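You operate a simulated robot arm through the tools that you are given. There is no shell and no other tool. Be economical: measure what you need, move in short steps, check, and stop when the job is done.

The job below is to be done with a simulated two-armed robot. You get a single attempt, and the scene is never put back.

## Task
Carry the beige tray with both arms and set it on the top of the wooden bench.

Only the result counts: the job must be done as asked and must still hold three seconds after the hand-in. Knocking over, shifting, dropping, spilling or breaking anything else fails it.

## Robot
Two 7-joint arms with two-finger grippers on one trunk, on a base that drives. Base frame: it is fixed to the floor where the robot stands at the start and does not move with it; the origin is under the middle of the robot, x ahead of it, y to its left, z up. Units: m, rad, N and s.
The left shoulder is at the start at [0.025, 0.161, 1.235], the right one opposite. With the tool pointing down near the work surface each hand reaches from about 0.1 to 0.56 m from the robot's upright axis, wherever it stands, measured 20 degrees to its own side. Places, roughly: top of the wooden bench [-1.2, -3.1, 0.8]. Payload 2.45 kg a hand.
Tool frame (each hand has its own): the origin (TCP) lies between the finger pads and is the grasp point; the fingertips stand 0.026 m ahead of it; z points along the fingers, y is the line along which they close. The gripper opens to 0.096 m. The gripper's body begins 0.069 m behind the TCP.
Orientation is that of the tool frame in the base frame, as a unit quaternion [x, y, z, w]. With the fingers straight down and closing along the base's y, the tool's x points along the base's -x, its y along +y and its z along -z.

## Interface
- The arms move only by the tool play_rows. It takes "left_plan", "right_plan" or both (then of equal length, played together; a hand with none holds still); each is a list of rows, each an object of numbers (a shift or turn left out is 0, a gripper value left out holds the last): "claw": the opening, from 0 (shut) to 1 (fully open); "tx", "ty", "tz": the shift along the base's x, y, z in units of 20 mm (1.0 is 20 mm); "rx", "ry", "rz": the turn, a rotation vector about the base's x, y, z in units of 6 degrees (1.0 is 6 degrees). In form: [{"claw": .., "tx": .., "ty": .., "tz": .., "rx": .., "ry": .., "rz": ..}, ...]. A call has 1 to 8 rows; each row shifts and turns the commanded pose from where the row before left it. A call with a number of a shift or a turn outside -1 to 1 is refused whole. Each row takes 0.2 s and may step no farther than 0.05 m and 0.15 rad from the row before; otherwise, or with a gripper value out of range, the whole call is refused. A pose out of reach is approached as far as the arm can. The call stops where the force on the tool passes 40 N (or 10 N more than at its start, if that is more) or the arm is blocked; 0.2 s more then pass. Each finger halts on what it meets, pressing with about 42 N; the grip force reading is that of the motor and also rises with nothing between the fingers. The clock runs only during rows and for 0.2 s after the last one: add rows that do not move to give the fingers time. It gives the time, the measured TCP pose, the force on the tool (base axes), the opening and the grip force at its end, in the units of the frame above (readings bear some noise), with the torque about the TCP (base axes, N m) and any sound that the robot's microphone picked up.
- Cameras (640 x 400 px; columns grow to the right, rows downward): "scene" is now at [0.0352, 0.0145, 1.6819]; the picture's right is [0.04, -1.00, -0.00], its down [-0.93, -0.03, -0.36] and it looks along [0.36, 0.01, -0.93] (base axes); focal length 259 px, centre (320, 200). "left" rides on the left gripper at [0.082, -0.003, -0.098] in its tool frame; the picture's right is [0.04, 1.00, 0.00], its down [-0.73, 0.03, -0.68] and it looks along [-0.68, 0.03, 0.73] (tool axes); focal length 256 px, centre (320, 200). "right" rides on the right gripper at [0.082, 0.003, -0.098] in its tool frame; the picture's right is [-0.04, 1.00, 0.00], its down [-0.73, -0.03, -0.68] and it looks along [-0.68, -0.03, 0.73] (tool axes); focal length 256 px, centre (320, 200). There is no depth. A picture from a camera that has moved, and an enlarged one, comes with that camera's place and axes in the base frame and with its lens. The place of the scene camera against the robot may be out by one fixed shift of up to 0.025 m in any direction.
- grab_frame(camera): a new picture of that camera. It takes no simulated time.
- raise_lower(by): slides the trunk up (or, below 0, down) by that many m; the arms and the scene camera ride with it, the base frame stays. It gives what a move gives, with no picture.
- steer(legs): drives the robot by 1 to 6 legs, each [ahead, left, turn to the left] in m, m and rad, along the robot's own axes; the way and the turn of a leg run together, so that a leg with both is an arc; at most 1.5 m and 3.142 rad a leg. The arms and the cameras ride along, it lands a little off, and it stops where it bumps. It gives what a move gives.
- pan_tilt(pan, tilt): turns the head with the scene camera to pan (to the left, within 2.094 rad either way) and tilt (down, from -0.506 to 1.204), counted from straight ahead of the robot. It gives what a move gives.
- zoom(camera, box): a new picture of the part [left, top, right, bottom] of that camera's present view, enlarged. It takes no simulated time.
- job_done(): hands the job in; it is judged then, once.

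Go step by step. Nothing tells you exact positions but the pictures and the camera data: compare them with the known pose of the tool, close in by small moves and look again before you grip or let go. The budget is 120 turns and 92 pictures, counting those below and the enlarged ones. Unless the task says otherwise, let go and move clear before handing in, and close with one line.

The tools are called as a command line: name --argument value ..., lists and objects as JSON in quotes. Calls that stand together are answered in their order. play_rows: Moves the arms, as the interface text tells. Its arguments: {"type":"object","properties":{"left_plan":{"type":"array","items":{"type":"object","properties":{"claw":{"type":"number"},"tx":{"type":"number"},"ty":{"type":"number"},"tz":{"type":"number"},"rx":{"type":"number"},"ry":{"type":"number"},"rz":{"type":"number"}}}},"right_plan":{"type":"array","items":{"type":"object","properties":{"claw":{"type":"number"},"tx":{"type":"number"},"ty":{"type":"number"},"tz":{"type":"number"},"rx":{"type":"number"},"ry":{"type":"number"},"rz":{"type":"number"}}}}},"required":[]} The other tools are called the same way: raise_lower (by) slides the trunk up or down; steer (legs) drives the base; pan_tilt (pan, tilt) turns the head that bears the scene camera; grab_frame (camera) takes a picture; zoom (camera, box) takes an enlarged picture of a part of a camera's view; job_done () hands the job in.

At the start:

```text
time_s: 0.0
left_position: [0.2779, 0.1462, 0.7871]
left_orientation: [0.001, 1.0, -0.001, 0.001]
left_ft_force: [-1.1, 0.2, -0.3]
left_wrist_torque: [0.01, -0.01, -0.01]
left_finger_gap: 0.0961
left_gripper_force: 0.0
right_position: [0.2935, -0.1078, 0.9569]
right_orientation: [0.0, 1.0, 0.0, 0.001]
right_ft_force: [-0.7, 0.0, 0.6]
right_wrist_torque: [0.0, 0.0, 0.02]
right_finger_gap: 0.0961
right_gripper_force: 0.1
trunk travel left (down, up): [-0.403, 0.163]
robot x, y, heading: [0.0005, -0.0006, 0.002]
head pan, tilt: [0.037, 1.201]
```

scene: 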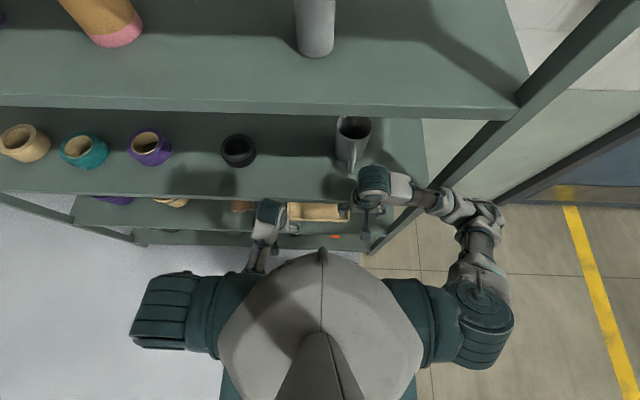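
right: 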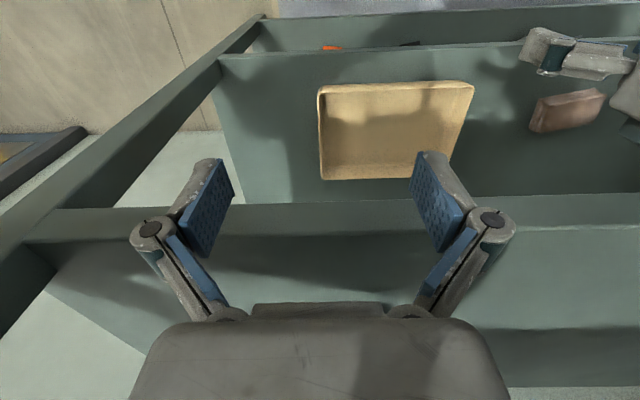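
left: 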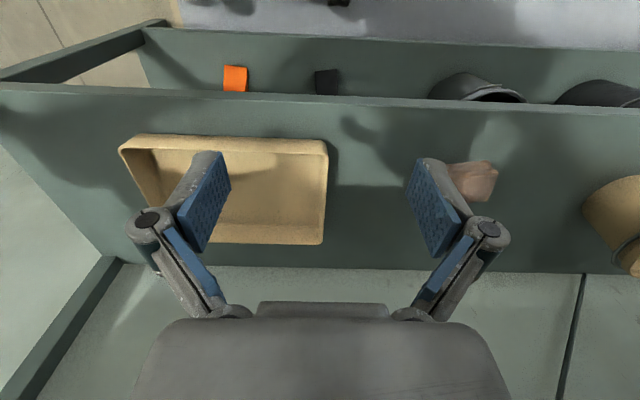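

The tray seems to lie on the third shelf board, around (0.44, 0.02, 0.61), with another board above it. I'll look closer at the tray, the bay and the bench.

zoom --camera "left" --box '[80, 80, 400, 280]'

pan_tilt --pan -2.0 --tilt 0.3

grab_frame --camera "scene"

pan_tilt --pan 0 --tilt 0.7

grab_frame --camera "scene"

```text
2.00 times, centred on (240, 180) of left
camera zoom: at [0.1953, 0.1439, 0.8867], right [-0.04, 1.0, 0.0], down [0.73, 0.03, 0.68], along [0.68, 0.03, -0.73], focal length 512 px, centre (480, 240)
```

zoom: 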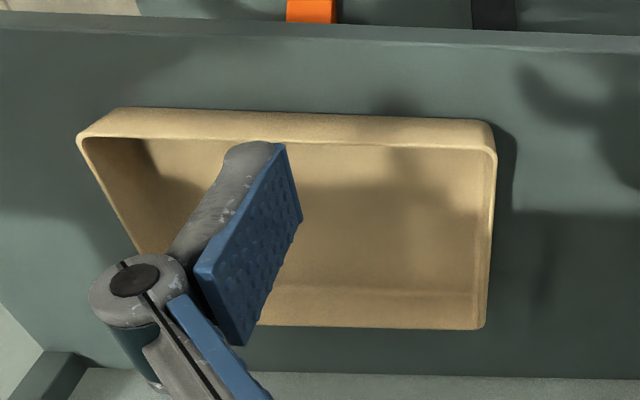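

```text
time_s: 2.0
left_position: [0.2752, 0.1455, 0.7873]
left_orientation: [0.0, 1.0, 0.0, 0.0]
left_ft_force: [-0.5, -0.6, 0.4]
left_wrist_torque: [-0.03, 0.04, -0.01]
left_finger_gap: 0.096
left_gripper_force: 0.1
right_position: [0.2937, -0.1072, 0.9591]
right_orientation: [0.0, 1.0, 0.0, 0.0]
right_ft_force: [-0.1, 0.6, 0.5]
right_wrist_torque: [0.0, -0.02, -0.05]
right_finger_gap: 0.0959
right_gripper_force: 0.0
trunk travel left (down, up): [-0.403, 0.163]
robot x, y, heading: [0.0021, 0.0031, -0.004]
head pan, tilt: [-2.0, 0.3]
```

```text
87 pictures are left
camera scene: at [-0.059, -0.0725, 1.754], right [-0.91, 0.42, 0.0], down [0.12, 0.27, -0.96], along [-0.4, -0.87, -0.3], focal length 259 px, centre (320, 200)
```

scene: 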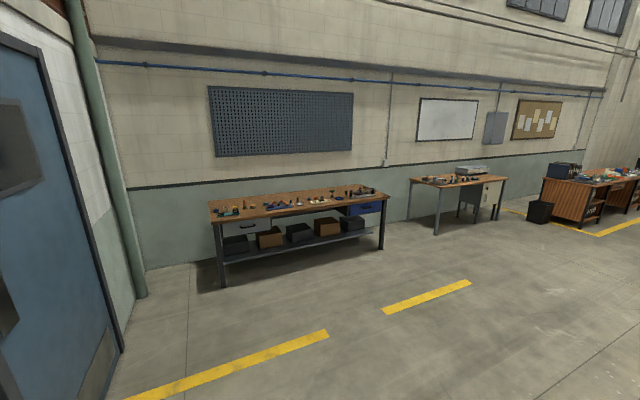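

```text
time_s: 3.9
left_position: [0.277, 0.1459, 0.7876]
left_orientation: [0.0, 1.0, 0.0, 0.0]
left_ft_force: [-0.4, -0.4, 0.0]
left_wrist_torque: [-0.01, 0.02, 0.0]
left_finger_gap: 0.0961
left_gripper_force: 0.0
right_position: [0.2934, -0.1071, 0.9601]
right_orientation: [0.0, 1.0, 0.0, 0.0]
right_ft_force: [-0.2, 0.9, 0.0]
right_wrist_torque: [0.03, 0.03, 0.01]
right_finger_gap: 0.096
right_gripper_force: 0.1
trunk travel left (down, up): [-0.403, 0.163]
robot x, y, heading: [-0.0002, -0.0002, -0.0]
head pan, tilt: [0.0, 0.7]
```

```text
86 pictures are left
camera scene: at [0.0648, 0.0124, 1.7178], right [0.0, -1.0, 0.0], down [-0.64, 0.0, -0.76], along [0.76, 0.0, -0.64], focal length 259 px, centre (320, 200)
```

scene: 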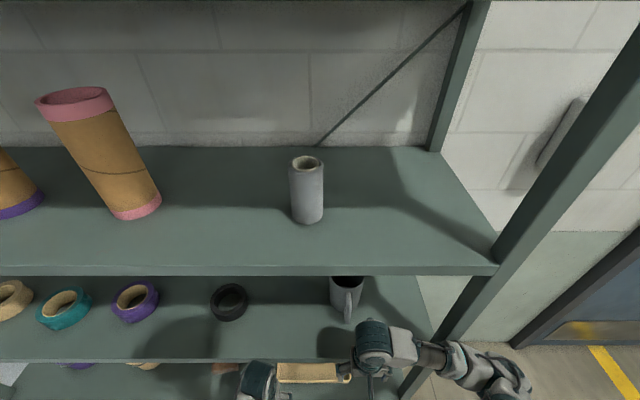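

The bay floor seems to be near z 0.57, with the board above near 0.97. The bench is ahead, with tools on it. I'll back the hands away from the shelf, tilt the fingers forward about 30°, and raise the left hand before lowering the trunk.

play_rows --left_plan '[{"tx": -1, "tz": 1}, {"tx": -1, "tz": 1}, {"tx": -1, "tz": 1}, {"ry": -1, "tz": 1}, {"ry": -1, "tz": 1}, {"ry": -1, "tz": 1}, {"ry": -1, "tz": 1}, {"ry": -1}]' --right_plan '[{"tx": -1}, {"tx": -1}, {"tx": -1}, {"ry": -1}, {"ry": -1}, {"ry": -1}, {"ry": -1}, {"ry": -1}]'

```text
time_s: 5.7
left_position: [0.269, 0.1047, 0.8698]
left_orientation: [-0.001, 0.966, 0.002, 0.26]
left_ft_force: [-0.3, -0.9, -0.7]
left_wrist_torque: [0.03, -0.02, 0.04]
left_finger_gap: 0.0961
left_gripper_force: 0.0
left hand out of reach, approached as far as the arm can: row 3, 4, 5, 6, 7, 8
right_position: [0.2884, -0.0706, 0.9333]
right_orientation: [0.001, 0.966, 0.002, 0.259]
right_ft_force: [-0.1, -0.1, 0.1]
right_wrist_torque: [-0.05, 0.0, -0.03]
right_finger_gap: 0.0961
right_gripper_force: 0.3
right hand out of reach, approached as far as the arm can: row 3, 4, 5, 6, 7, 8
trunk travel left (down, up): [-0.403, 0.163]
robot x, y, heading: [0.0013, -0.0033, -0.003]
head pan, tilt: [0.0, 0.7]
```

The hands are too near the body for that tilt. I'll drive back 0.3 m to make room, then lower the trunk.

steer --legs '[[-0.3, 0, 0]]'

raise_lower --by -0.2

grab_frame --camera "scene"

grab_frame --camera "left"

grab_frame --camera "right"

```text
time_s: 7.7
left_position: [-0.031, 0.1092, 0.8681]
left_orientation: [0.0, 0.967, 0.001, 0.256]
left_ft_force: [-1.1, -0.3, -0.3]
left_wrist_torque: [0.04, -0.02, 0.04]
left_finger_gap: 0.0961
left_gripper_force: 0.1
right_position: [-0.0117, -0.0654, 0.9336]
right_orientation: [0.001, 0.966, -0.001, 0.258]
right_ft_force: [-0.6, 0.2, 0.0]
right_wrist_torque: [-0.01, -0.02, -0.01]
right_finger_gap: 0.096
right_gripper_force: 0.0
trunk travel left (down, up): [-0.403, 0.163]
robot x, y, heading: [-0.2993, -0.0034, -0.0]
head pan, tilt: [0.0, 0.7]
```

```text
time_s: 9.9
left_position: [-0.0604, 0.1125, 0.6285]
left_orientation: [-0.001, 0.984, 0.0, 0.179]
left_ft_force: [-0.3, 0.5, 0.6]
left_wrist_torque: [0.03, 0.03, 0.0]
left_finger_gap: 0.0963
left_gripper_force: 0.0
right_position: [-0.0276, -0.0616, 0.6944]
right_orientation: [0.0, 0.983, -0.002, 0.185]
right_ft_force: [-0.3, -0.2, -0.3]
right_wrist_torque: [0.0, 0.0, 0.0]
right_finger_gap: 0.0959
right_gripper_force: 0.0
trunk travel left (down, up): [-0.203, 0.363]
robot x, y, heading: [-0.2977, 0.004, -0.002]
head pan, tilt: [0.0, 0.7]
```

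```text
85 pictures are left
camera scene: at [-0.1273, 0.0125, 1.5139], right [0.0, -1.0, 0.0], down [-0.65, 0.0, -0.76], along [0.76, 0.0, -0.65], focal length 259 px, centre (320, 200)
```

scene: 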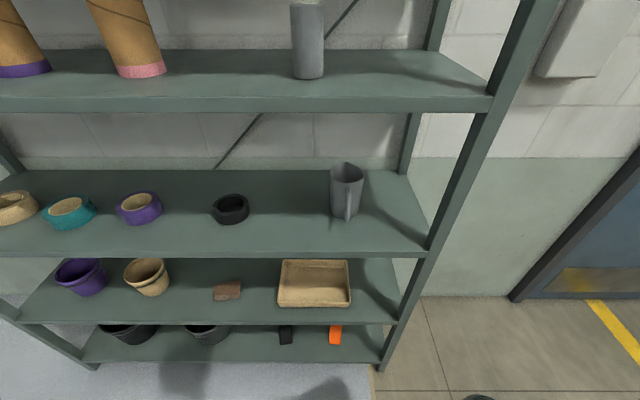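

```text
84 pictures are left
camera left: at [-0.1703, 0.109, 0.6939], right [-0.04, 1.0, -0.01], down [0.45, 0.03, 0.89], along [0.89, 0.03, -0.45], focal length 256 px, centre (320, 200)
```

left: 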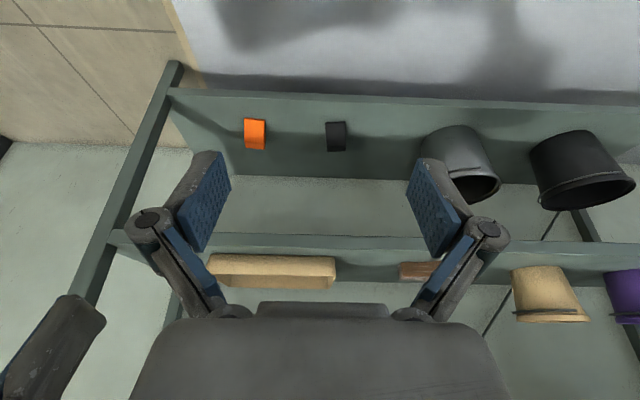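

```text
83 pictures are left
camera right: at [-0.1394, -0.0596, 0.7574], right [0.04, 1.0, 0.01], down [0.44, -0.03, 0.9], along [0.9, -0.03, -0.44], focal length 256 px, centre (320, 200)
```

right: 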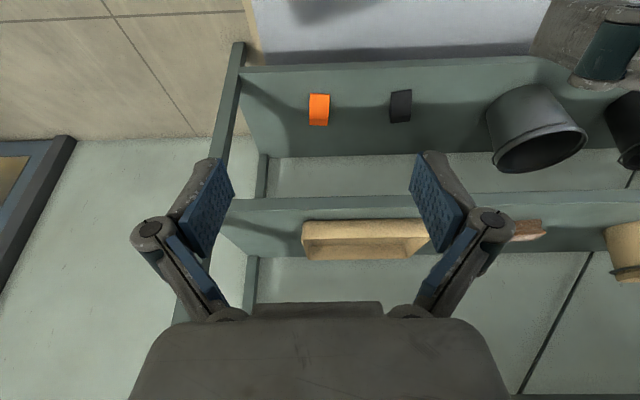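

The bay is clear now: the tray sits at the right end of the third board. I'll zoom in to measure it.

zoom --camera "scene" --box '[220, 220, 440, 358]'

zoom --camera "left" --box '[190, 210, 430, 360]'

zoom --camera "right" --box '[200, 160, 440, 310]'

```text
2.90 times, centred on (330, 289) of scene
camera zoom: at [-0.1273, 0.0125, 1.5139], right [0.0, -1.0, 0.0], down [-0.65, 0.0, -0.76], along [0.76, 0.0, -0.65], focal length 751 px, centre (291, -58)
```

zoom: 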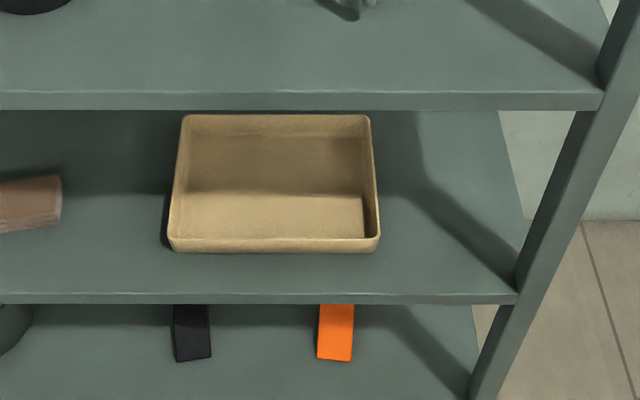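

```text
2.67 times, centred on (310, 285) of left
camera zoom: at [-0.1703, 0.109, 0.6939], right [-0.04, 1.0, -0.01], down [0.45, 0.03, 0.89], along [0.89, 0.03, -0.45], focal length 683 px, centre (347, -27)
```

zoom: 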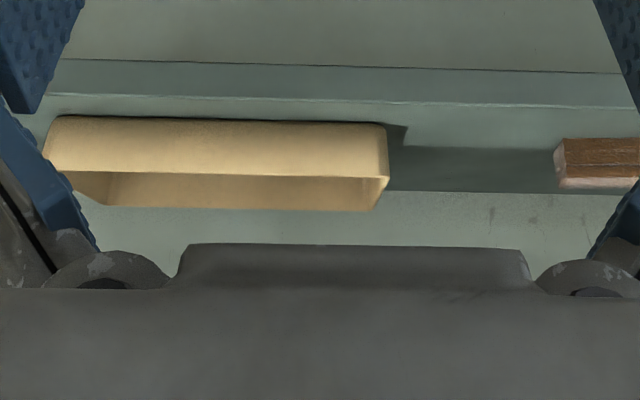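

```text
2.67 times, centred on (320, 235) of right
camera zoom: at [-0.1394, -0.0596, 0.7574], right [0.04, 1.0, 0.01], down [0.44, -0.03, 0.9], along [0.9, -0.03, -0.44], focal length 683 px, centre (320, 107)
```

zoom: 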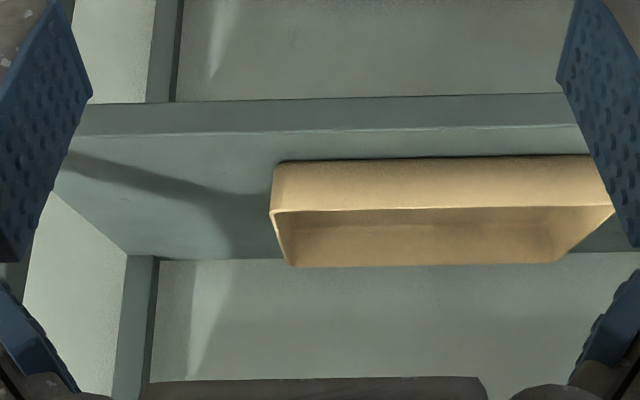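

I measure the tray's rim at z≈0.60, x 0.36–0.55 and y −0.10 to 0.17, with the board at z≈0.55. I'll line the hands up with the two short walls, in front of the shelf and above rim height.

play_rows --left_plan '[{"tx": 1, "tz": 0.45, "ty": 0.35, "ry": -0.3}, {"tx": 1, "tz": 0.45, "ty": 0.35, "ry": -0.3}, {"tx": 1, "tz": 0.45, "ty": 0.35, "ry": -0.3}, {"tx": 1, "tz": 0.45, "ty": 0.35, "ry": -0.3}, {"tx": 1, "tz": 0.45, "ty": 0.35, "ry": -0.3}, {"tx": 1, "tz": 0.45, "ty": 0.35, "ry": -0.3}, {"tx": 1, "tz": 0.45, "ty": 0.35, "ry": -0.3}, {"tx": 1, "tz": 0.45, "ty": 0.35, "ry": -0.3}]' --right_plan '[{"tx": 1, "ty": -0.225, "ry": -0.3}, {"tx": 1, "ty": -0.225, "ry": -0.3}, {"tx": 1, "ty": -0.225, "ry": -0.3}, {"tx": 1, "ty": -0.225, "ry": -0.3}, {"tx": 1, "ty": -0.225, "ry": -0.3}, {"tx": 1, "ty": -0.225, "ry": -0.3}, {"tx": 1, "ty": -0.225, "ry": -0.3}, {"tx": 1, "ty": -0.225, "ry": -0.3}]'

```text
time_s: 11.7
left_position: [0.1024, 0.1656, 0.6993]
left_orientation: [-0.001, 0.954, 0.0, 0.3]
left_ft_force: [0.2, -1.0, 0.4]
left_wrist_torque: [-0.02, -0.01, 0.01]
left_finger_gap: 0.096
left_gripper_force: 0.1
left hand out of reach, approached as far as the arm can: row 2
right_position: [0.1346, -0.0973, 0.6942]
right_orientation: [-0.001, 0.952, -0.002, 0.306]
right_ft_force: [0.1, -0.1, -0.2]
right_wrist_torque: [-0.01, -0.02, -0.01]
right_finger_gap: 0.096
right_gripper_force: 0.1
trunk travel left (down, up): [-0.203, 0.363]
robot x, y, heading: [-0.3012, -0.0002, 0.003]
head pan, tilt: [0.0, 0.7]
```

Both hands track well at a 35° tilt. I'll even them up at x≈0.2.

play_rows --left_plan '[{"tx": 1}, {"tx": 1}, {"tx": 1}, {"tx": 1}, {"tx": 1}]' --right_plan '[{"tx": 0.68}, {"tx": 0.68}, {"tx": 0.68}, {"tx": 0.68}, {"tx": 0.68}]'

grab_frame --camera "scene"

grab_frame --camera "left"

grab_frame --camera "right"

```text
time_s: 12.9
left_position: [0.2031, 0.1679, 0.6994]
left_orientation: [0.0, 0.954, 0.0, 0.299]
left_ft_force: [-0.1, -1.0, -0.6]
left_wrist_torque: [-0.03, 0.0, 0.03]
left_finger_gap: 0.0961
left_gripper_force: 0.0
right_position: [0.201, -0.097, 0.695]
right_orientation: [0.001, 0.952, -0.003, 0.306]
right_ft_force: [-0.7, -0.7, -0.9]
right_wrist_torque: [0.01, 0.01, 0.01]
right_finger_gap: 0.0961
right_gripper_force: 0.0
trunk travel left (down, up): [-0.203, 0.363]
robot x, y, heading: [-0.2993, 0.0004, 0.004]
head pan, tilt: [0.0, 0.7]
```

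```text
79 pictures are left
camera scene: at [-0.1236, 0.0129, 1.5132], right [0.0, -1.0, 0.0], down [-0.65, 0.0, -0.76], along [0.76, 0.0, -0.65], focal length 259 px, centre (320, 200)
```

scene: 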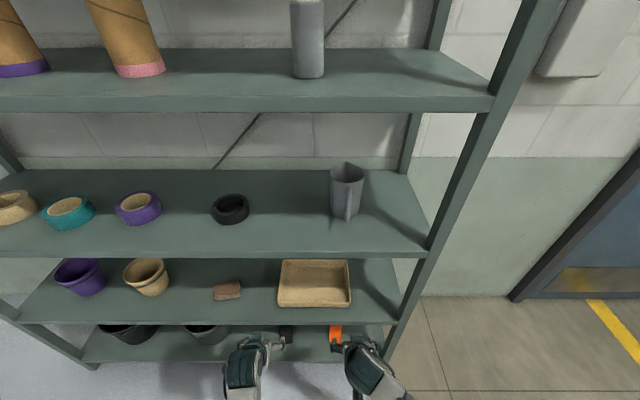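

```text
78 pictures are left
camera left: at [0.0799, 0.164, 0.7334], right [-0.03, 1.0, -0.02], down [0.21, 0.03, 0.98], along [0.98, 0.03, -0.21], focal length 256 px, centre (320, 200)
```

left: 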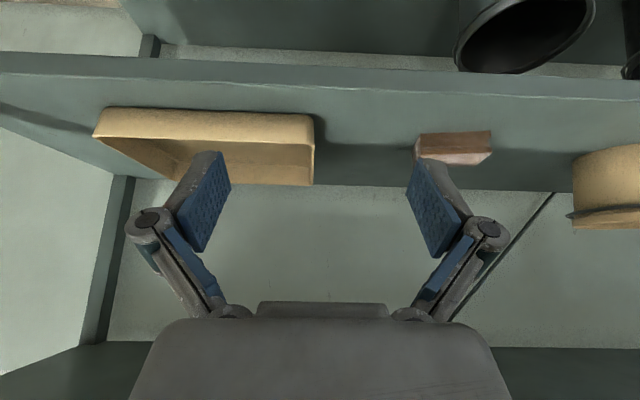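

```text
77 pictures are left
camera right: at [0.0774, -0.0953, 0.7271], right [0.03, 1.0, 0.02], down [0.2, -0.02, 0.98], along [0.98, -0.03, -0.2], focal length 256 px, centre (320, 200)
```

right: 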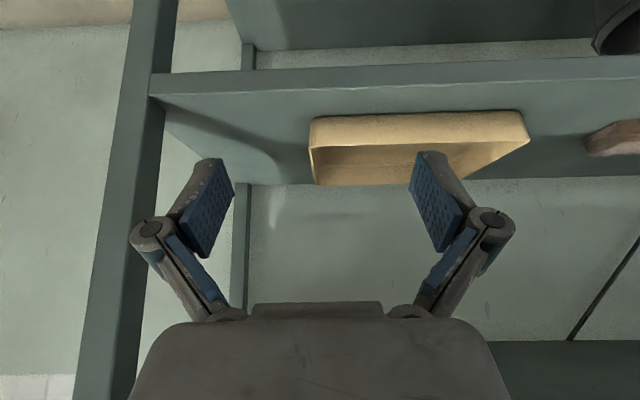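

The hands line up with the side walls. I'll drive in 0.2 m with the fingers still above the rim.

steer --legs '[[0.19, 0, 0]]'

grab_frame --camera "left"

grab_frame --camera "right"

grab_frame --camera "scene"

```text
time_s: 14.5
left_position: [0.3944, 0.1672, 0.6975]
left_orientation: [0.0, 0.954, -0.001, 0.3]
left_ft_force: [0.2, -0.3, -0.1]
left_wrist_torque: [-0.02, 0.01, 0.0]
left_finger_gap: 0.096
left_gripper_force: 0.0
right_position: [0.3939, -0.0964, 0.6938]
right_orientation: [-0.001, 0.952, -0.003, 0.307]
right_ft_force: [0.1, 0.5, 0.1]
right_wrist_torque: [0.0, 0.02, 0.04]
right_finger_gap: 0.0957
right_gripper_force: 0.1
trunk travel left (down, up): [-0.203, 0.363]
robot x, y, heading: [-0.1074, 0.0017, -0.001]
head pan, tilt: [0.0, 0.7]
```

```text
76 pictures are left
camera left: at [0.2722, 0.1645, 0.7332], right [-0.03, 1.0, -0.02], down [0.21, 0.03, 0.98], along [0.98, 0.03, -0.21], focal length 256 px, centre (320, 200)
```

left: 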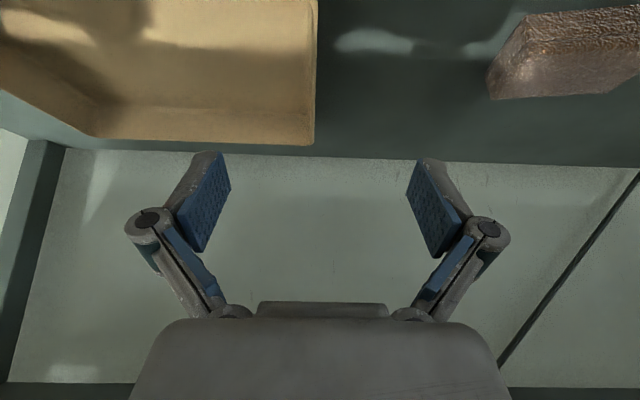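

```text
75 pictures are left
camera right: at [0.27, -0.0948, 0.7268], right [0.03, 1.0, 0.02], down [0.2, -0.02, 0.98], along [0.98, -0.03, -0.2], focal length 256 px, centre (320, 200)
```

right: 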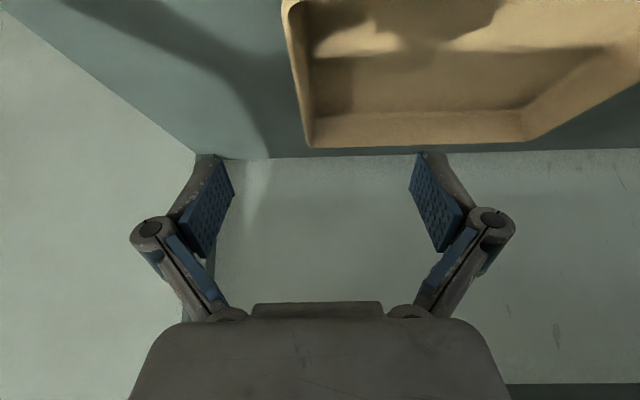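

```text
74 pictures are left
camera scene: at [0.0691, 0.0131, 1.5132], right [0.0, -1.0, 0.0], down [-0.65, 0.0, -0.76], along [0.76, 0.0, -0.65], focal length 259 px, centre (320, 200)
```

scene: 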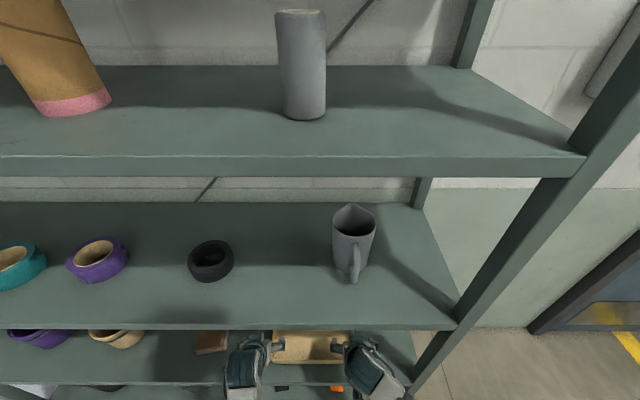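

The left hand is well aligned and the right needs about 12 mm more to the right. I'll extend to mid-tray and come down to just above the rim.

play_rows --left_plan '[{"tx": 1, "ty": -0.2}, {"tx": 1}, {"tx": 1, "tz": -0.5}, {"tx": 0.3, "tz": -0.8}, {"tz": -0.8}]' --right_plan '[{"tx": 1, "ty": -0.6}, {"tx": 1}, {"tx": 1, "tz": -0.5}, {"tx": 0.3, "tz": -0.7}, {"tz": -0.7}]'

grab_frame --camera "left"

grab_frame --camera "right"

```text
time_s: 15.7
left_position: [0.4565, 0.1645, 0.6596]
left_orientation: [-0.002, 0.954, -0.001, 0.301]
left_ft_force: [-0.5, -0.3, 0.0]
left_wrist_torque: [0.01, 0.01, 0.0]
left_finger_gap: 0.0962
left_gripper_force: 0.0
right_position: [0.4572, -0.1091, 0.6564]
right_orientation: [-0.001, 0.952, -0.003, 0.308]
right_ft_force: [0.4, 0.3, -0.2]
right_wrist_torque: [-0.01, -0.02, -0.02]
right_finger_gap: 0.0962
right_gripper_force: 0.1
trunk travel left (down, up): [-0.203, 0.363]
robot x, y, heading: [-0.1023, -0.0028, 0.003]
head pan, tilt: [0.0, 0.7]
```

```text
73 pictures are left
camera left: at [0.3356, 0.1608, 0.693], right [-0.03, 1.0, -0.03], down [0.21, 0.03, 0.98], along [0.98, 0.03, -0.21], focal length 256 px, centre (320, 200)
```

left: 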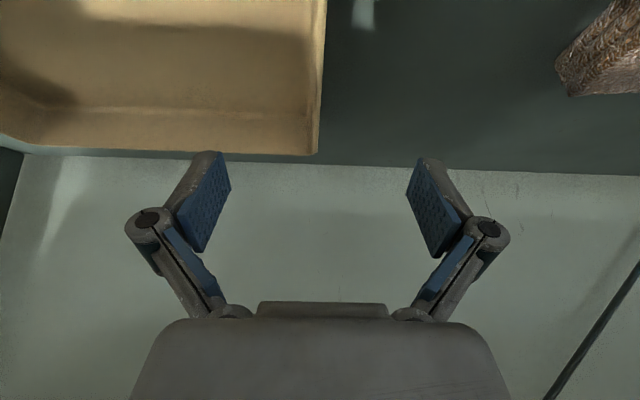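

```text
72 pictures are left
camera right: at [0.3333, -0.1068, 0.69], right [0.03, 1.0, 0.02], down [0.2, -0.02, 0.98], along [0.98, -0.03, -0.2], focal length 256 px, centre (320, 200)
```

right: 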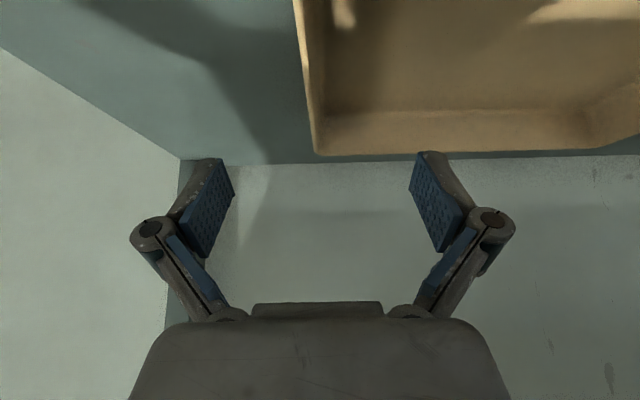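

The walls lie midway between the fingers. I'll descend toward the rim and stop at TCP z≈0.61.

play_rows --left_plan '[{"tz": -0.8, "ty": -0.15}, {"tz": -0.8}, {"tz": -0.8}]' --right_plan '[{"tz": -0.73, "ty": -0.1}, {"tz": -0.73}, {"tz": -0.74}]'

grab_frame --camera "left"

grab_frame --camera "right"

```text
time_s: 16.5
left_position: [0.4592, 0.1609, 0.6111]
left_orientation: [0.0, 0.953, 0.0, 0.302]
left_ft_force: [-0.3, -0.2, -0.2]
left_wrist_torque: [-0.01, 0.02, -0.01]
left_finger_gap: 0.0959
left_gripper_force: 0.0
right_position: [0.457, -0.1114, 0.6129]
right_orientation: [-0.002, 0.952, -0.003, 0.307]
right_ft_force: [-0.8, 0.6, 0.1]
right_wrist_torque: [0.0, -0.04, 0.02]
right_finger_gap: 0.0962
right_gripper_force: 0.1
trunk travel left (down, up): [-0.203, 0.363]
robot x, y, heading: [-0.1066, -0.001, -0.002]
head pan, tilt: [0.0, 0.7]
```

```text
71 pictures are left
camera left: at [0.3357, 0.1577, 0.6449], right [-0.03, 1.0, -0.02], down [0.21, 0.03, 0.98], along [0.98, 0.03, -0.21], focal length 256 px, centre (320, 200)
```

left: 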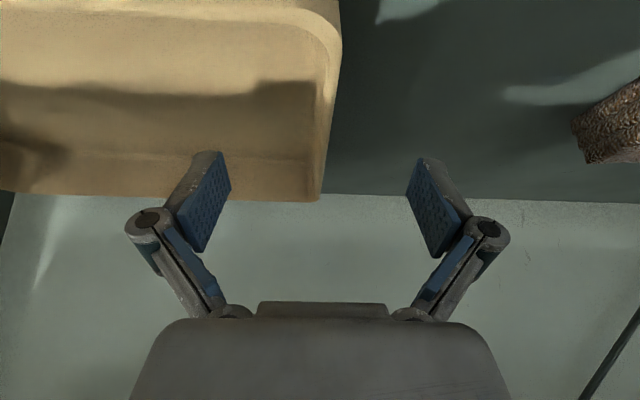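

```text
70 pictures are left
camera right: at [0.3334, -0.109, 0.6458], right [0.03, 1.0, 0.02], down [0.2, -0.02, 0.98], along [0.98, -0.03, -0.2], focal length 256 px, centre (320, 200)
```

right: 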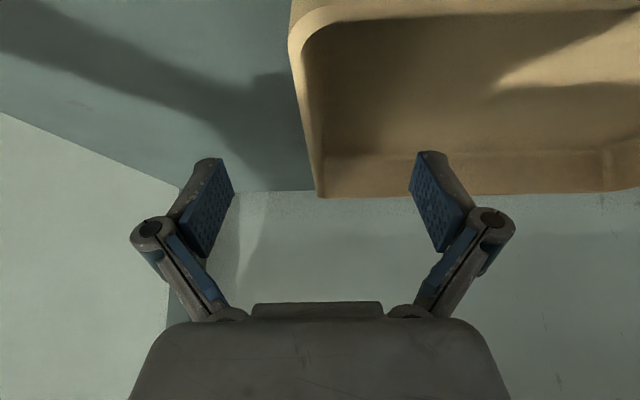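

Comparing the two heights puts the rim at z≈0.59 and the tray centre at x≈0.485. I'll shift 25 mm forward and lower to straddle the walls.

play_rows --left_plan '[{"tx": 0.65}, {"tx": 0.65}, {"tz": -0.6}, {"tz": -0.55}]' --right_plan '[{"tx": 0.7, "ty": -0.1}, {"tx": 0.7}, {"tz": -0.65}, {"tz": -0.6}]'

grab_frame --camera "left"

grab_frame --camera "right"

```text
time_s: 17.5
left_position: [0.485, 0.1608, 0.5877]
left_orientation: [-0.001, 0.954, -0.001, 0.301]
left_ft_force: [0.1, 0.3, -0.3]
left_wrist_torque: [0.0, 0.02, 0.04]
left_finger_gap: 0.096
left_gripper_force: 0.1
right_position: [0.4861, -0.112, 0.5884]
right_orientation: [-0.001, 0.952, -0.002, 0.307]
right_ft_force: [-0.8, -0.3, -0.7]
right_wrist_torque: [0.0, -0.03, 0.01]
right_finger_gap: 0.0957
right_gripper_force: 0.1
trunk travel left (down, up): [-0.203, 0.363]
robot x, y, heading: [-0.1073, 0.0007, 0.002]
head pan, tilt: [0.0, 0.7]
```

```text
69 pictures are left
camera left: at [0.3621, 0.1582, 0.6217], right [-0.03, 1.0, -0.02], down [0.21, 0.03, 0.98], along [0.98, 0.03, -0.21], focal length 256 px, centre (320, 200)
```

left: 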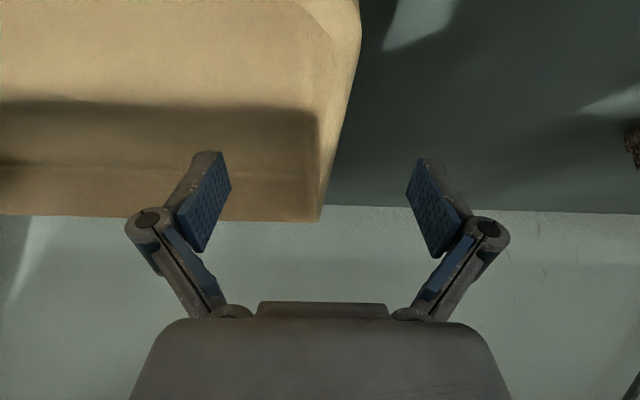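

```text
68 pictures are left
camera right: at [0.3618, -0.1107, 0.6211], right [0.03, 1.0, 0.02], down [0.2, -0.02, 0.98], along [0.98, -0.03, -0.2], focal length 256 px, centre (320, 200)
```

right: 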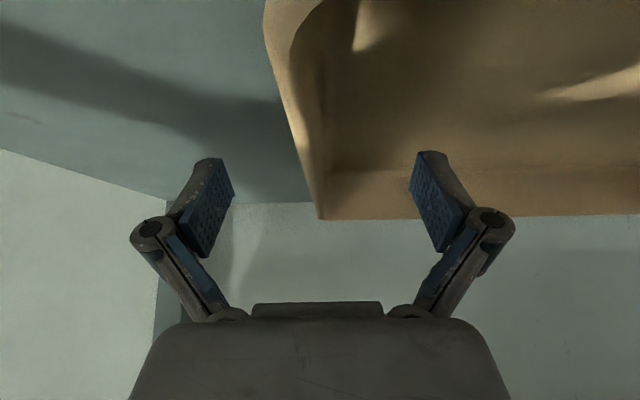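

Both pairs of fingers straddle the walls. I'll lower 4 mm more and close both grippers together.

play_rows --left_plan '[{"tz": -0.2}, {"claw": 0.4}, {"claw": 0.4}, {"claw": 0.2}, {"claw": 0.0}, {"claw": 0.0}, {"claw": 0.0}]' --right_plan '[{"tz": -0.2}, {"claw": 0.4}, {"claw": 0.4}, {"claw": 0.2}, {"claw": 0.0}, {"claw": 0.0}, {"claw": 0.0}]'

grab_frame --camera "left"

grab_frame --camera "right"

```text
time_s: 19.1
left_position: [0.4836, 0.1605, 0.5851]
left_orientation: [-0.001, 0.953, -0.001, 0.302]
left_ft_force: [-0.9, -1.0, -0.3]
left_wrist_torque: [-1.27, -0.05, -0.13]
left_finger_gap: 0.0061
left_gripper_force: 33.7
right_position: [0.4857, -0.1124, 0.5842]
right_orientation: [-0.001, 0.952, -0.002, 0.307]
right_ft_force: [1.4, 0.2, 0.6]
right_wrist_torque: [1.22, -0.04, 0.01]
right_finger_gap: 0.0057
right_gripper_force: 33.4
trunk travel left (down, up): [-0.203, 0.363]
robot x, y, heading: [-0.1065, -0.0003, 0.003]
head pan, tilt: [0.0, 0.7]
```

```text
67 pictures are left
camera left: at [0.3615, 0.158, 0.6178], right [-0.03, 1.0, -0.03], down [0.21, 0.03, 0.98], along [0.98, 0.03, -0.21], focal length 256 px, centre (320, 200)
```

left: 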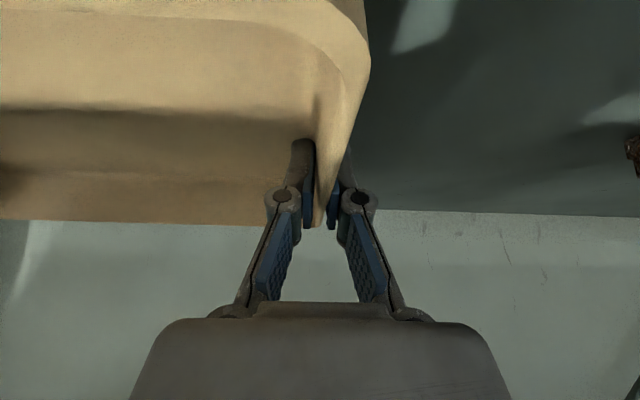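

```text
66 pictures are left
camera right: at [0.3616, -0.1104, 0.6172], right [0.03, 1.0, 0.02], down [0.2, -0.02, 0.98], along [0.98, -0.03, -0.2], focal length 256 px, centre (320, 200)
```

right: 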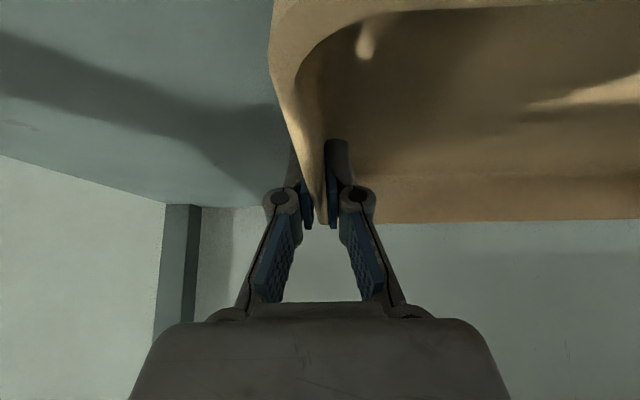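

Both hands hold the 6 mm walls. I'll lift gently.

play_rows --left_plan '[{"tz": 0.5}, {"tz": 0.5}, {"tz": 0.5}, {}]' --right_plan '[{"tz": 0.5}, {"tz": 0.5}, {"tz": 0.5}, {}]'

grab_frame --camera "left"

grab_frame --camera "scene"

```text
time_s: 20.1
left_position: [0.4837, 0.1619, 0.6131]
left_orientation: [-0.002, 0.954, 0.001, 0.301]
left_ft_force: [-0.5, 8.7, -0.6]
left_wrist_torque: [-0.2, 0.2, 0.66]
left_finger_gap: 0.0058
left_gripper_force: 33.1
right_position: [0.4861, -0.1134, 0.6142]
right_orientation: [-0.001, 0.952, -0.004, 0.308]
right_ft_force: [-0.7, -7.9, -0.9]
right_wrist_torque: [0.15, -0.23, -0.48]
right_finger_gap: 0.0062
right_gripper_force: 32.8
trunk travel left (down, up): [-0.203, 0.363]
robot x, y, heading: [-0.1101, 0.0017, 0.0]
head pan, tilt: [0.0, 0.7]
```

```text
65 pictures are left
camera left: at [0.3611, 0.1586, 0.6478], right [-0.04, 1.0, -0.02], down [0.21, 0.03, 0.98], along [0.98, 0.03, -0.21], focal length 256 px, centre (320, 200)
```

left: 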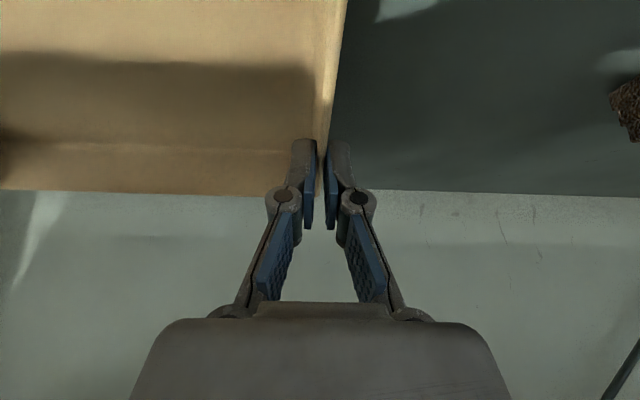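

```text
64 pictures are left
camera scene: at [0.069, 0.0138, 1.5132], right [0.0, -1.0, 0.0], down [-0.65, 0.0, -0.76], along [0.76, 0.0, -0.65], focal length 259 px, centre (320, 200)
```

scene: 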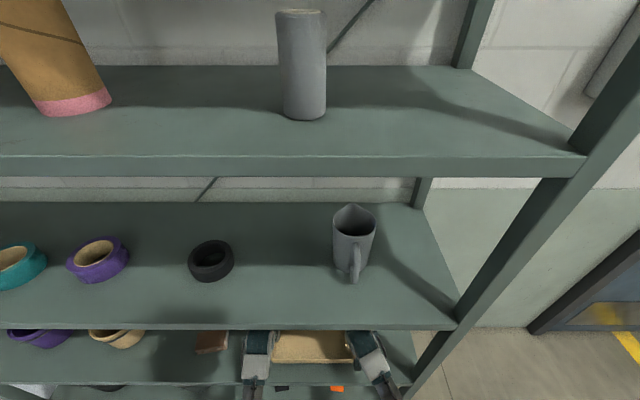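

The tray's rear edge moved in the view, so it may have slipped or tipped. I'll zoom in before going on.

zoom --camera "right" --box '[200, 0, 520, 250]'

zoom --camera "scene" --box '[200, 310, 420, 400]'

zoom --camera "left" --box '[200, 80, 440, 240]'

```text
1.60 times, centred on (360, 125) of right
camera zoom: at [0.3625, -0.1114, 0.6474], right [0.03, 1.0, 0.02], down [0.2, -0.02, 0.98], along [0.98, -0.03, -0.2], focal length 410 px, centre (256, 320)
```

zoom: 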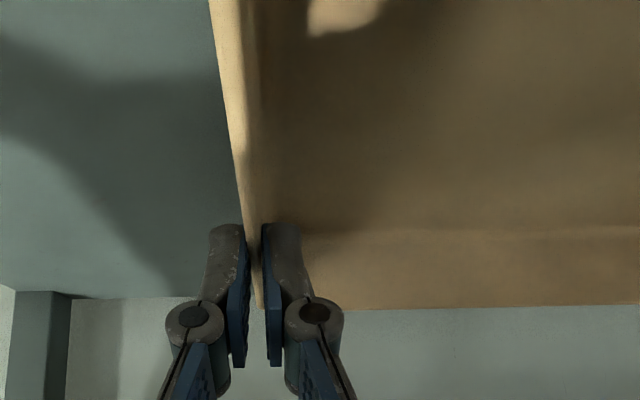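

```text
2.91 times, centred on (310, 355) of scene
camera zoom: at [0.069, 0.0138, 1.5132], right [0.0, -1.0, 0.0], down [-0.65, 0.0, -0.76], along [0.76, 0.0, -0.65], focal length 754 px, centre (349, -251)
```

zoom: 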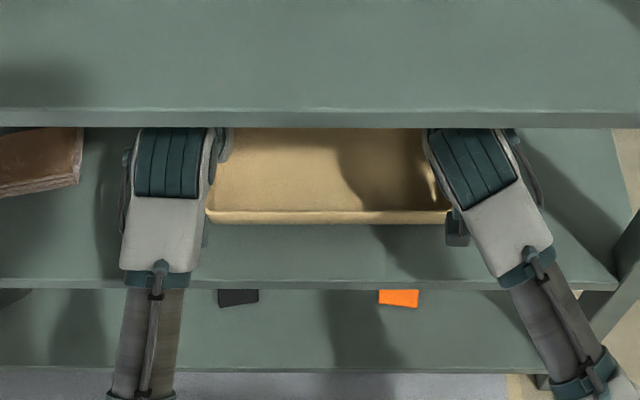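

```text
2.50 times, centred on (320, 160) of left
camera zoom: at [0.3611, 0.1586, 0.6478], right [-0.04, 1.0, -0.02], down [0.21, 0.03, 0.98], along [0.98, 0.03, -0.21], focal length 640 px, centre (320, 300)
```

zoom: 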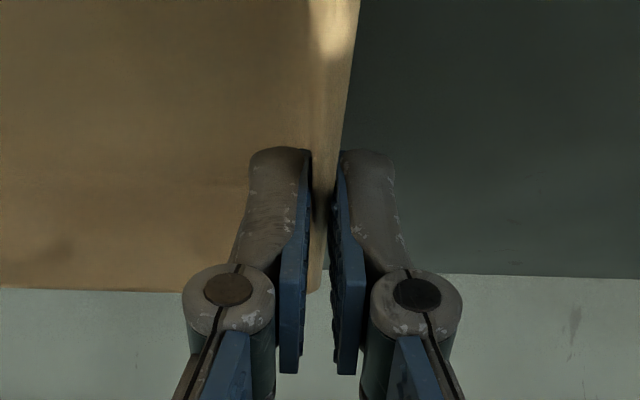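

The pads slid up the wall: it leans outward, so the vertical pads met it at two uneven points. I'll open a little, roll each hand about 5.5° to match the wall, go back down and regrip.

play_rows --left_plan '[{"claw": 0.35}, {"claw": 0.35}, {"rx": -0.9}, {"tz": -0.75}, {"tz": -0.75}, {}]' --right_plan '[{"claw": 0.35}, {"claw": 0.35}, {"rx": 0.9}, {"tz": -0.8}, {"tz": -0.8}, {}]'

grab_frame --camera "left"

grab_frame --camera "right"

```text
time_s: 21.5
left_position: [0.4832, 0.1603, 0.5833]
left_orientation: [-0.015, 0.953, -0.045, 0.3]
left_ft_force: [-0.8, 1.3, -0.5]
left_wrist_torque: [-0.01, -0.02, 0.01]
left_finger_gap: 0.0339
left_gripper_force: 0.0
right_position: [0.4862, -0.1125, 0.5831]
right_orientation: [0.014, 0.951, 0.043, 0.307]
right_ft_force: [0.3, 0.3, 0.5]
right_wrist_torque: [-0.01, 0.0, 0.0]
right_finger_gap: 0.0335
right_gripper_force: 0.0
trunk travel left (down, up): [-0.203, 0.363]
robot x, y, heading: [-0.105, -0.0009, -0.003]
head pan, tilt: [0.0, 0.7]
```

```text
60 pictures are left
camera left: at [0.3613, 0.1612, 0.6176], right [-0.03, 0.99, -0.12], down [0.21, 0.12, 0.97], along [0.98, 0.01, -0.21], focal length 256 px, centre (320, 200)
```

left: 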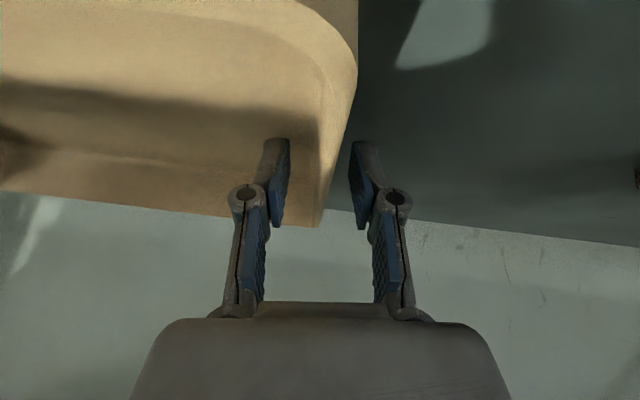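

```text
59 pictures are left
camera right: at [0.3619, -0.1136, 0.6156], right [0.03, 0.99, 0.11], down [0.2, -0.12, 0.97], along [0.98, -0.01, -0.2], focal length 256 px, centre (320, 200)
```

right: 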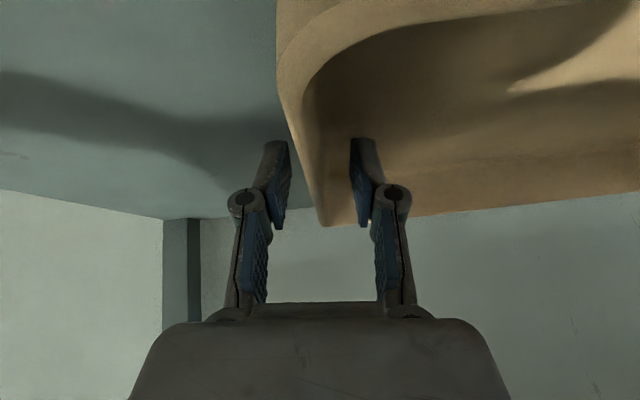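

The corner silhouettes suggest a wall lean of about 5°, which matches the roll. I'll close again and check the torque.

play_rows --left_plan '[{"claw": 0.15}, {"claw": 0.0}, {"claw": 0.0}, {"claw": 0.0}]' --right_plan '[{"claw": 0.15}, {"claw": 0.0}, {"claw": 0.0}, {"claw": 0.0}]'

```text
time_s: 22.5
left_position: [0.4843, 0.161, 0.5827]
left_orientation: [-0.016, 0.952, -0.044, 0.301]
left_ft_force: [-0.4, 10.1, -0.1]
left_wrist_torque: [0.77, -0.02, -0.34]
left_finger_gap: 0.0059
left_gripper_force: 32.6
right_position: [0.4867, -0.113, 0.5823]
right_orientation: [0.013, 0.951, 0.042, 0.306]
right_ft_force: [0.7, -10.5, -0.6]
right_wrist_torque: [-0.61, -0.03, 0.37]
right_finger_gap: 0.0059
right_gripper_force: 32.5
trunk travel left (down, up): [-0.203, 0.363]
robot x, y, heading: [-0.1086, 0.0034, 0.001]
head pan, tilt: [0.0, 0.7]
```

Slightly over-rolled now, and the walls sit a bit outward of the hands. I'll ease the roll back 2° and move the hands outward slightly.

play_rows --left_plan '[{"claw": 0.12}, {"rx": 0.33, "ty": 0.12}, {"claw": 0.0}, {"claw": 0.0}, {"claw": 0.0}]' --right_plan '[{"claw": 0.12}, {"rx": -0.33, "ty": -0.12}, {"claw": 0.0}, {"claw": 0.0}, {"claw": 0.0}]'

```text
time_s: 23.7
left_position: [0.4845, 0.1603, 0.5834]
left_orientation: [-0.008, 0.953, -0.031, 0.301]
left_ft_force: [-0.8, -14.2, 0.3]
left_wrist_torque: [-0.34, -0.11, -0.05]
left_finger_gap: 0.006
left_gripper_force: 32.3
right_position: [0.4851, -0.1134, 0.5826]
right_orientation: [0.008, 0.951, 0.028, 0.307]
right_ft_force: [0.2, 14.2, 0.0]
right_wrist_torque: [0.43, 0.05, -0.02]
right_finger_gap: 0.006
right_gripper_force: 32.6
trunk travel left (down, up): [-0.203, 0.363]
robot x, y, heading: [-0.1073, 0.0018, 0.003]
head pan, tilt: [0.0, 0.7]
```

Torque is nearly zero now, with a small outward strain. I'll take out about 1.3 mm, then lift 10 mm.

play_rows --left_plan '[{"ty": -0.07, "rx": -0.08}, {}, {"tz": 0.25}, {"tz": 0.25}]' --right_plan '[{"ty": 0.07, "rx": 0.1}, {}, {"tz": 0.25}, {"tz": 0.25}]'

grab_frame --camera "left"

grab_frame --camera "right"

```text
time_s: 24.7
left_position: [0.4835, 0.1613, 0.5927]
left_orientation: [-0.011, 0.953, -0.034, 0.301]
left_ft_force: [0.2, -8.4, -1.5]
left_wrist_torque: [-0.13, 0.08, -0.18]
left_finger_gap: 0.0061
left_gripper_force: 32.6
right_position: [0.486, -0.1136, 0.5927]
right_orientation: [0.01, 0.951, 0.031, 0.307]
right_ft_force: [0.4, 7.9, -1.2]
right_wrist_torque: [0.14, -0.05, 0.11]
right_finger_gap: 0.0059
right_gripper_force: 32.7
trunk travel left (down, up): [-0.203, 0.363]
robot x, y, heading: [-0.1058, -0.0001, -0.005]
head pan, tilt: [0.0, 0.7]
```

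```text
58 pictures are left
camera left: at [0.3613, 0.1609, 0.6275], right [-0.03, 1.0, -0.09], down [0.21, 0.1, 0.97], along [0.98, 0.01, -0.21], focal length 256 px, centre (320, 200)
```

left: 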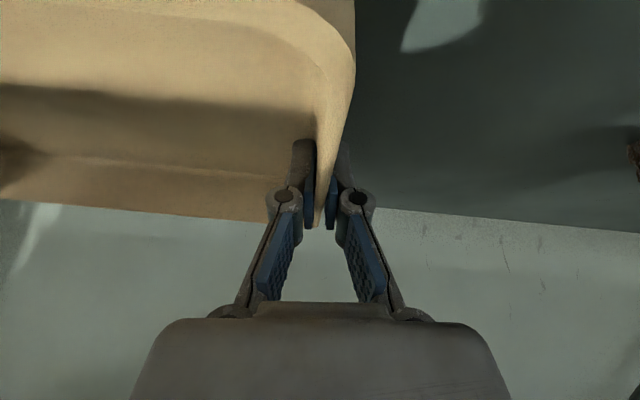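

```text
57 pictures are left
camera right: at [0.3616, -0.1136, 0.6254], right [0.03, 1.0, 0.09], down [0.2, -0.09, 0.98], along [0.98, -0.01, -0.2], focal length 256 px, centre (320, 200)
```

right: 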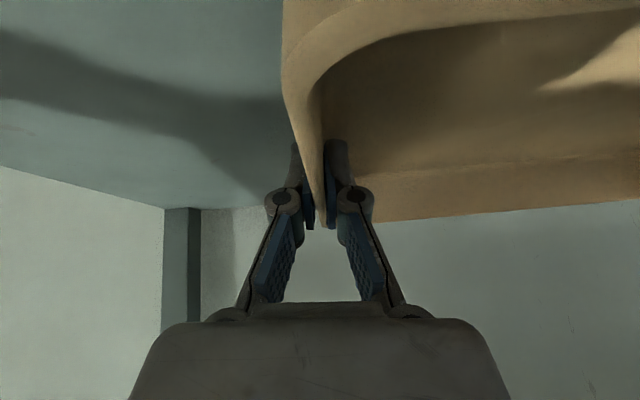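

The tray now moves with the hands; about 1.3 N shows on each. I'll lift further and check again.

play_rows --left_plan '[{"tz": 0.4, "ty": -0.03}, {"tz": 0.4}, {"tz": 0.4}, {"tz": 0.4}]' --right_plan '[{"tz": 0.4, "ty": 0.03}, {"tz": 0.4}, {"tz": 0.4}, {"tz": 0.4}]'

grab_frame --camera "left"

grab_frame --camera "right"

grab_frame --camera "scene"

```text
time_s: 25.7
left_position: [0.4842, 0.1605, 0.6263]
left_orientation: [-0.012, 0.953, -0.032, 0.301]
left_ft_force: [-0.7, -1.7, -0.5]
left_wrist_torque: [0.04, 0.26, -0.12]
left_finger_gap: 0.0058
left_gripper_force: 32.6
right_position: [0.4853, -0.1128, 0.6253]
right_orientation: [0.01, 0.951, 0.03, 0.308]
right_ft_force: [1.1, 0.7, -0.9]
right_wrist_torque: [0.05, -0.3, -0.06]
right_finger_gap: 0.0058
right_gripper_force: 33.1
trunk travel left (down, up): [-0.203, 0.363]
robot x, y, heading: [-0.1076, 0.0026, 0.003]
head pan, tilt: [0.0, 0.7]
```

```text
56 pictures are left
camera left: at [0.3618, 0.161, 0.6599], right [-0.03, 1.0, -0.09], down [0.21, 0.1, 0.97], along [0.98, 0.01, -0.21], focal length 256 px, centre (320, 200)
```

left: 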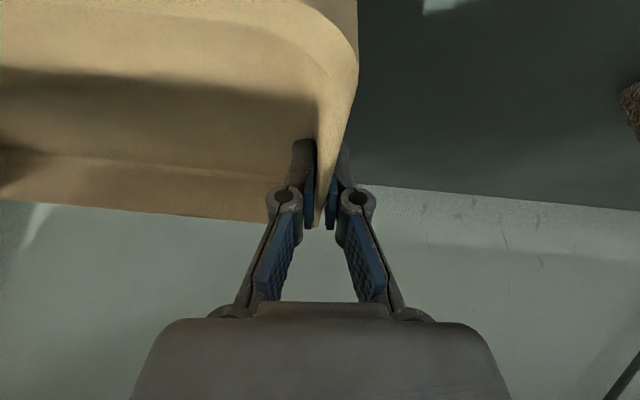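

```text
55 pictures are left
camera right: at [0.3613, -0.1132, 0.658], right [0.03, 1.0, 0.09], down [0.2, -0.09, 0.98], along [0.98, -0.02, -0.2], focal length 256 px, centre (320, 200)
```

right: 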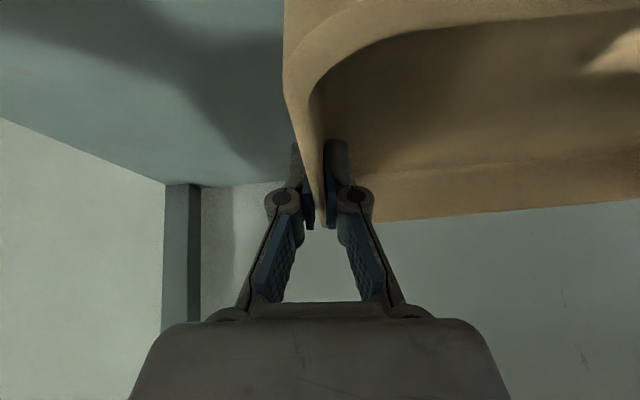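

```text
54 pictures are left
camera scene: at [0.0688, 0.0141, 1.5133], right [0.0, -1.0, 0.0], down [-0.65, 0.0, -0.76], along [0.76, 0.0, -0.65], focal length 259 px, centre (320, 200)
```

scene: 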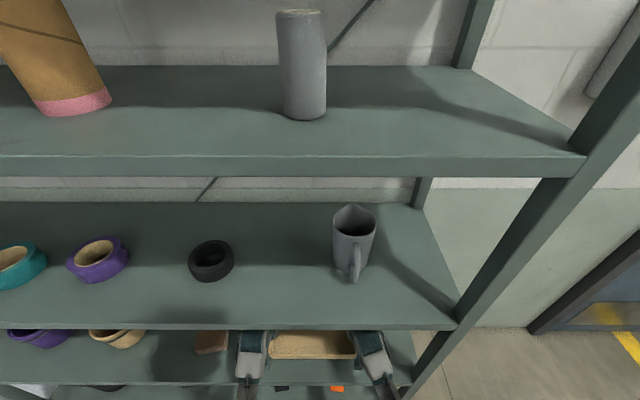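

The tray is held level, about 4 cm clear. I'll back straight out of the bay.

steer --legs '[[-0.35, 0, 0]]'

grab_frame --camera "scene"

```text
time_s: 27.9
left_position: [0.1323, 0.1598, 0.6255]
left_orientation: [-0.011, 0.953, -0.032, 0.301]
left_ft_force: [-0.2, 8.6, -1.6]
left_wrist_torque: [0.22, -0.03, -0.05]
left_finger_gap: 0.006
left_gripper_force: 32.7
right_position: [0.1307, -0.1145, 0.6248]
right_orientation: [0.011, 0.951, 0.029, 0.308]
right_ft_force: [0.9, -8.5, -0.9]
right_wrist_torque: [-0.15, 0.03, -0.16]
right_finger_gap: 0.0061
right_gripper_force: 32.1
trunk travel left (down, up): [-0.203, 0.363]
robot x, y, heading: [-0.4587, 0.0024, 0.005]
head pan, tilt: [0.0, 0.7]
```

```text
53 pictures are left
camera scene: at [-0.2854, 0.0135, 1.5133], right [0.0, -1.0, 0.0], down [-0.65, 0.0, -0.76], along [0.76, 0.0, -0.65], focal length 259 px, centre (320, 200)
```

scene: 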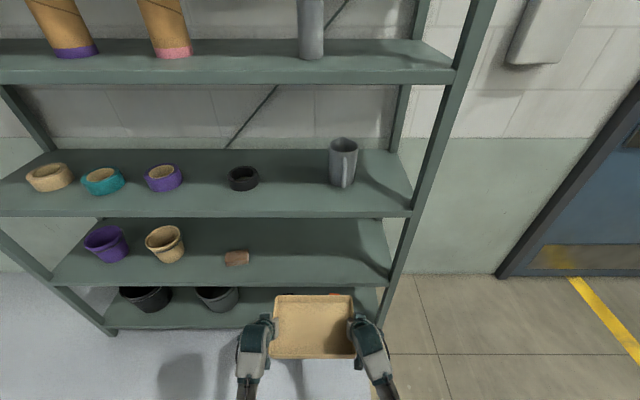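

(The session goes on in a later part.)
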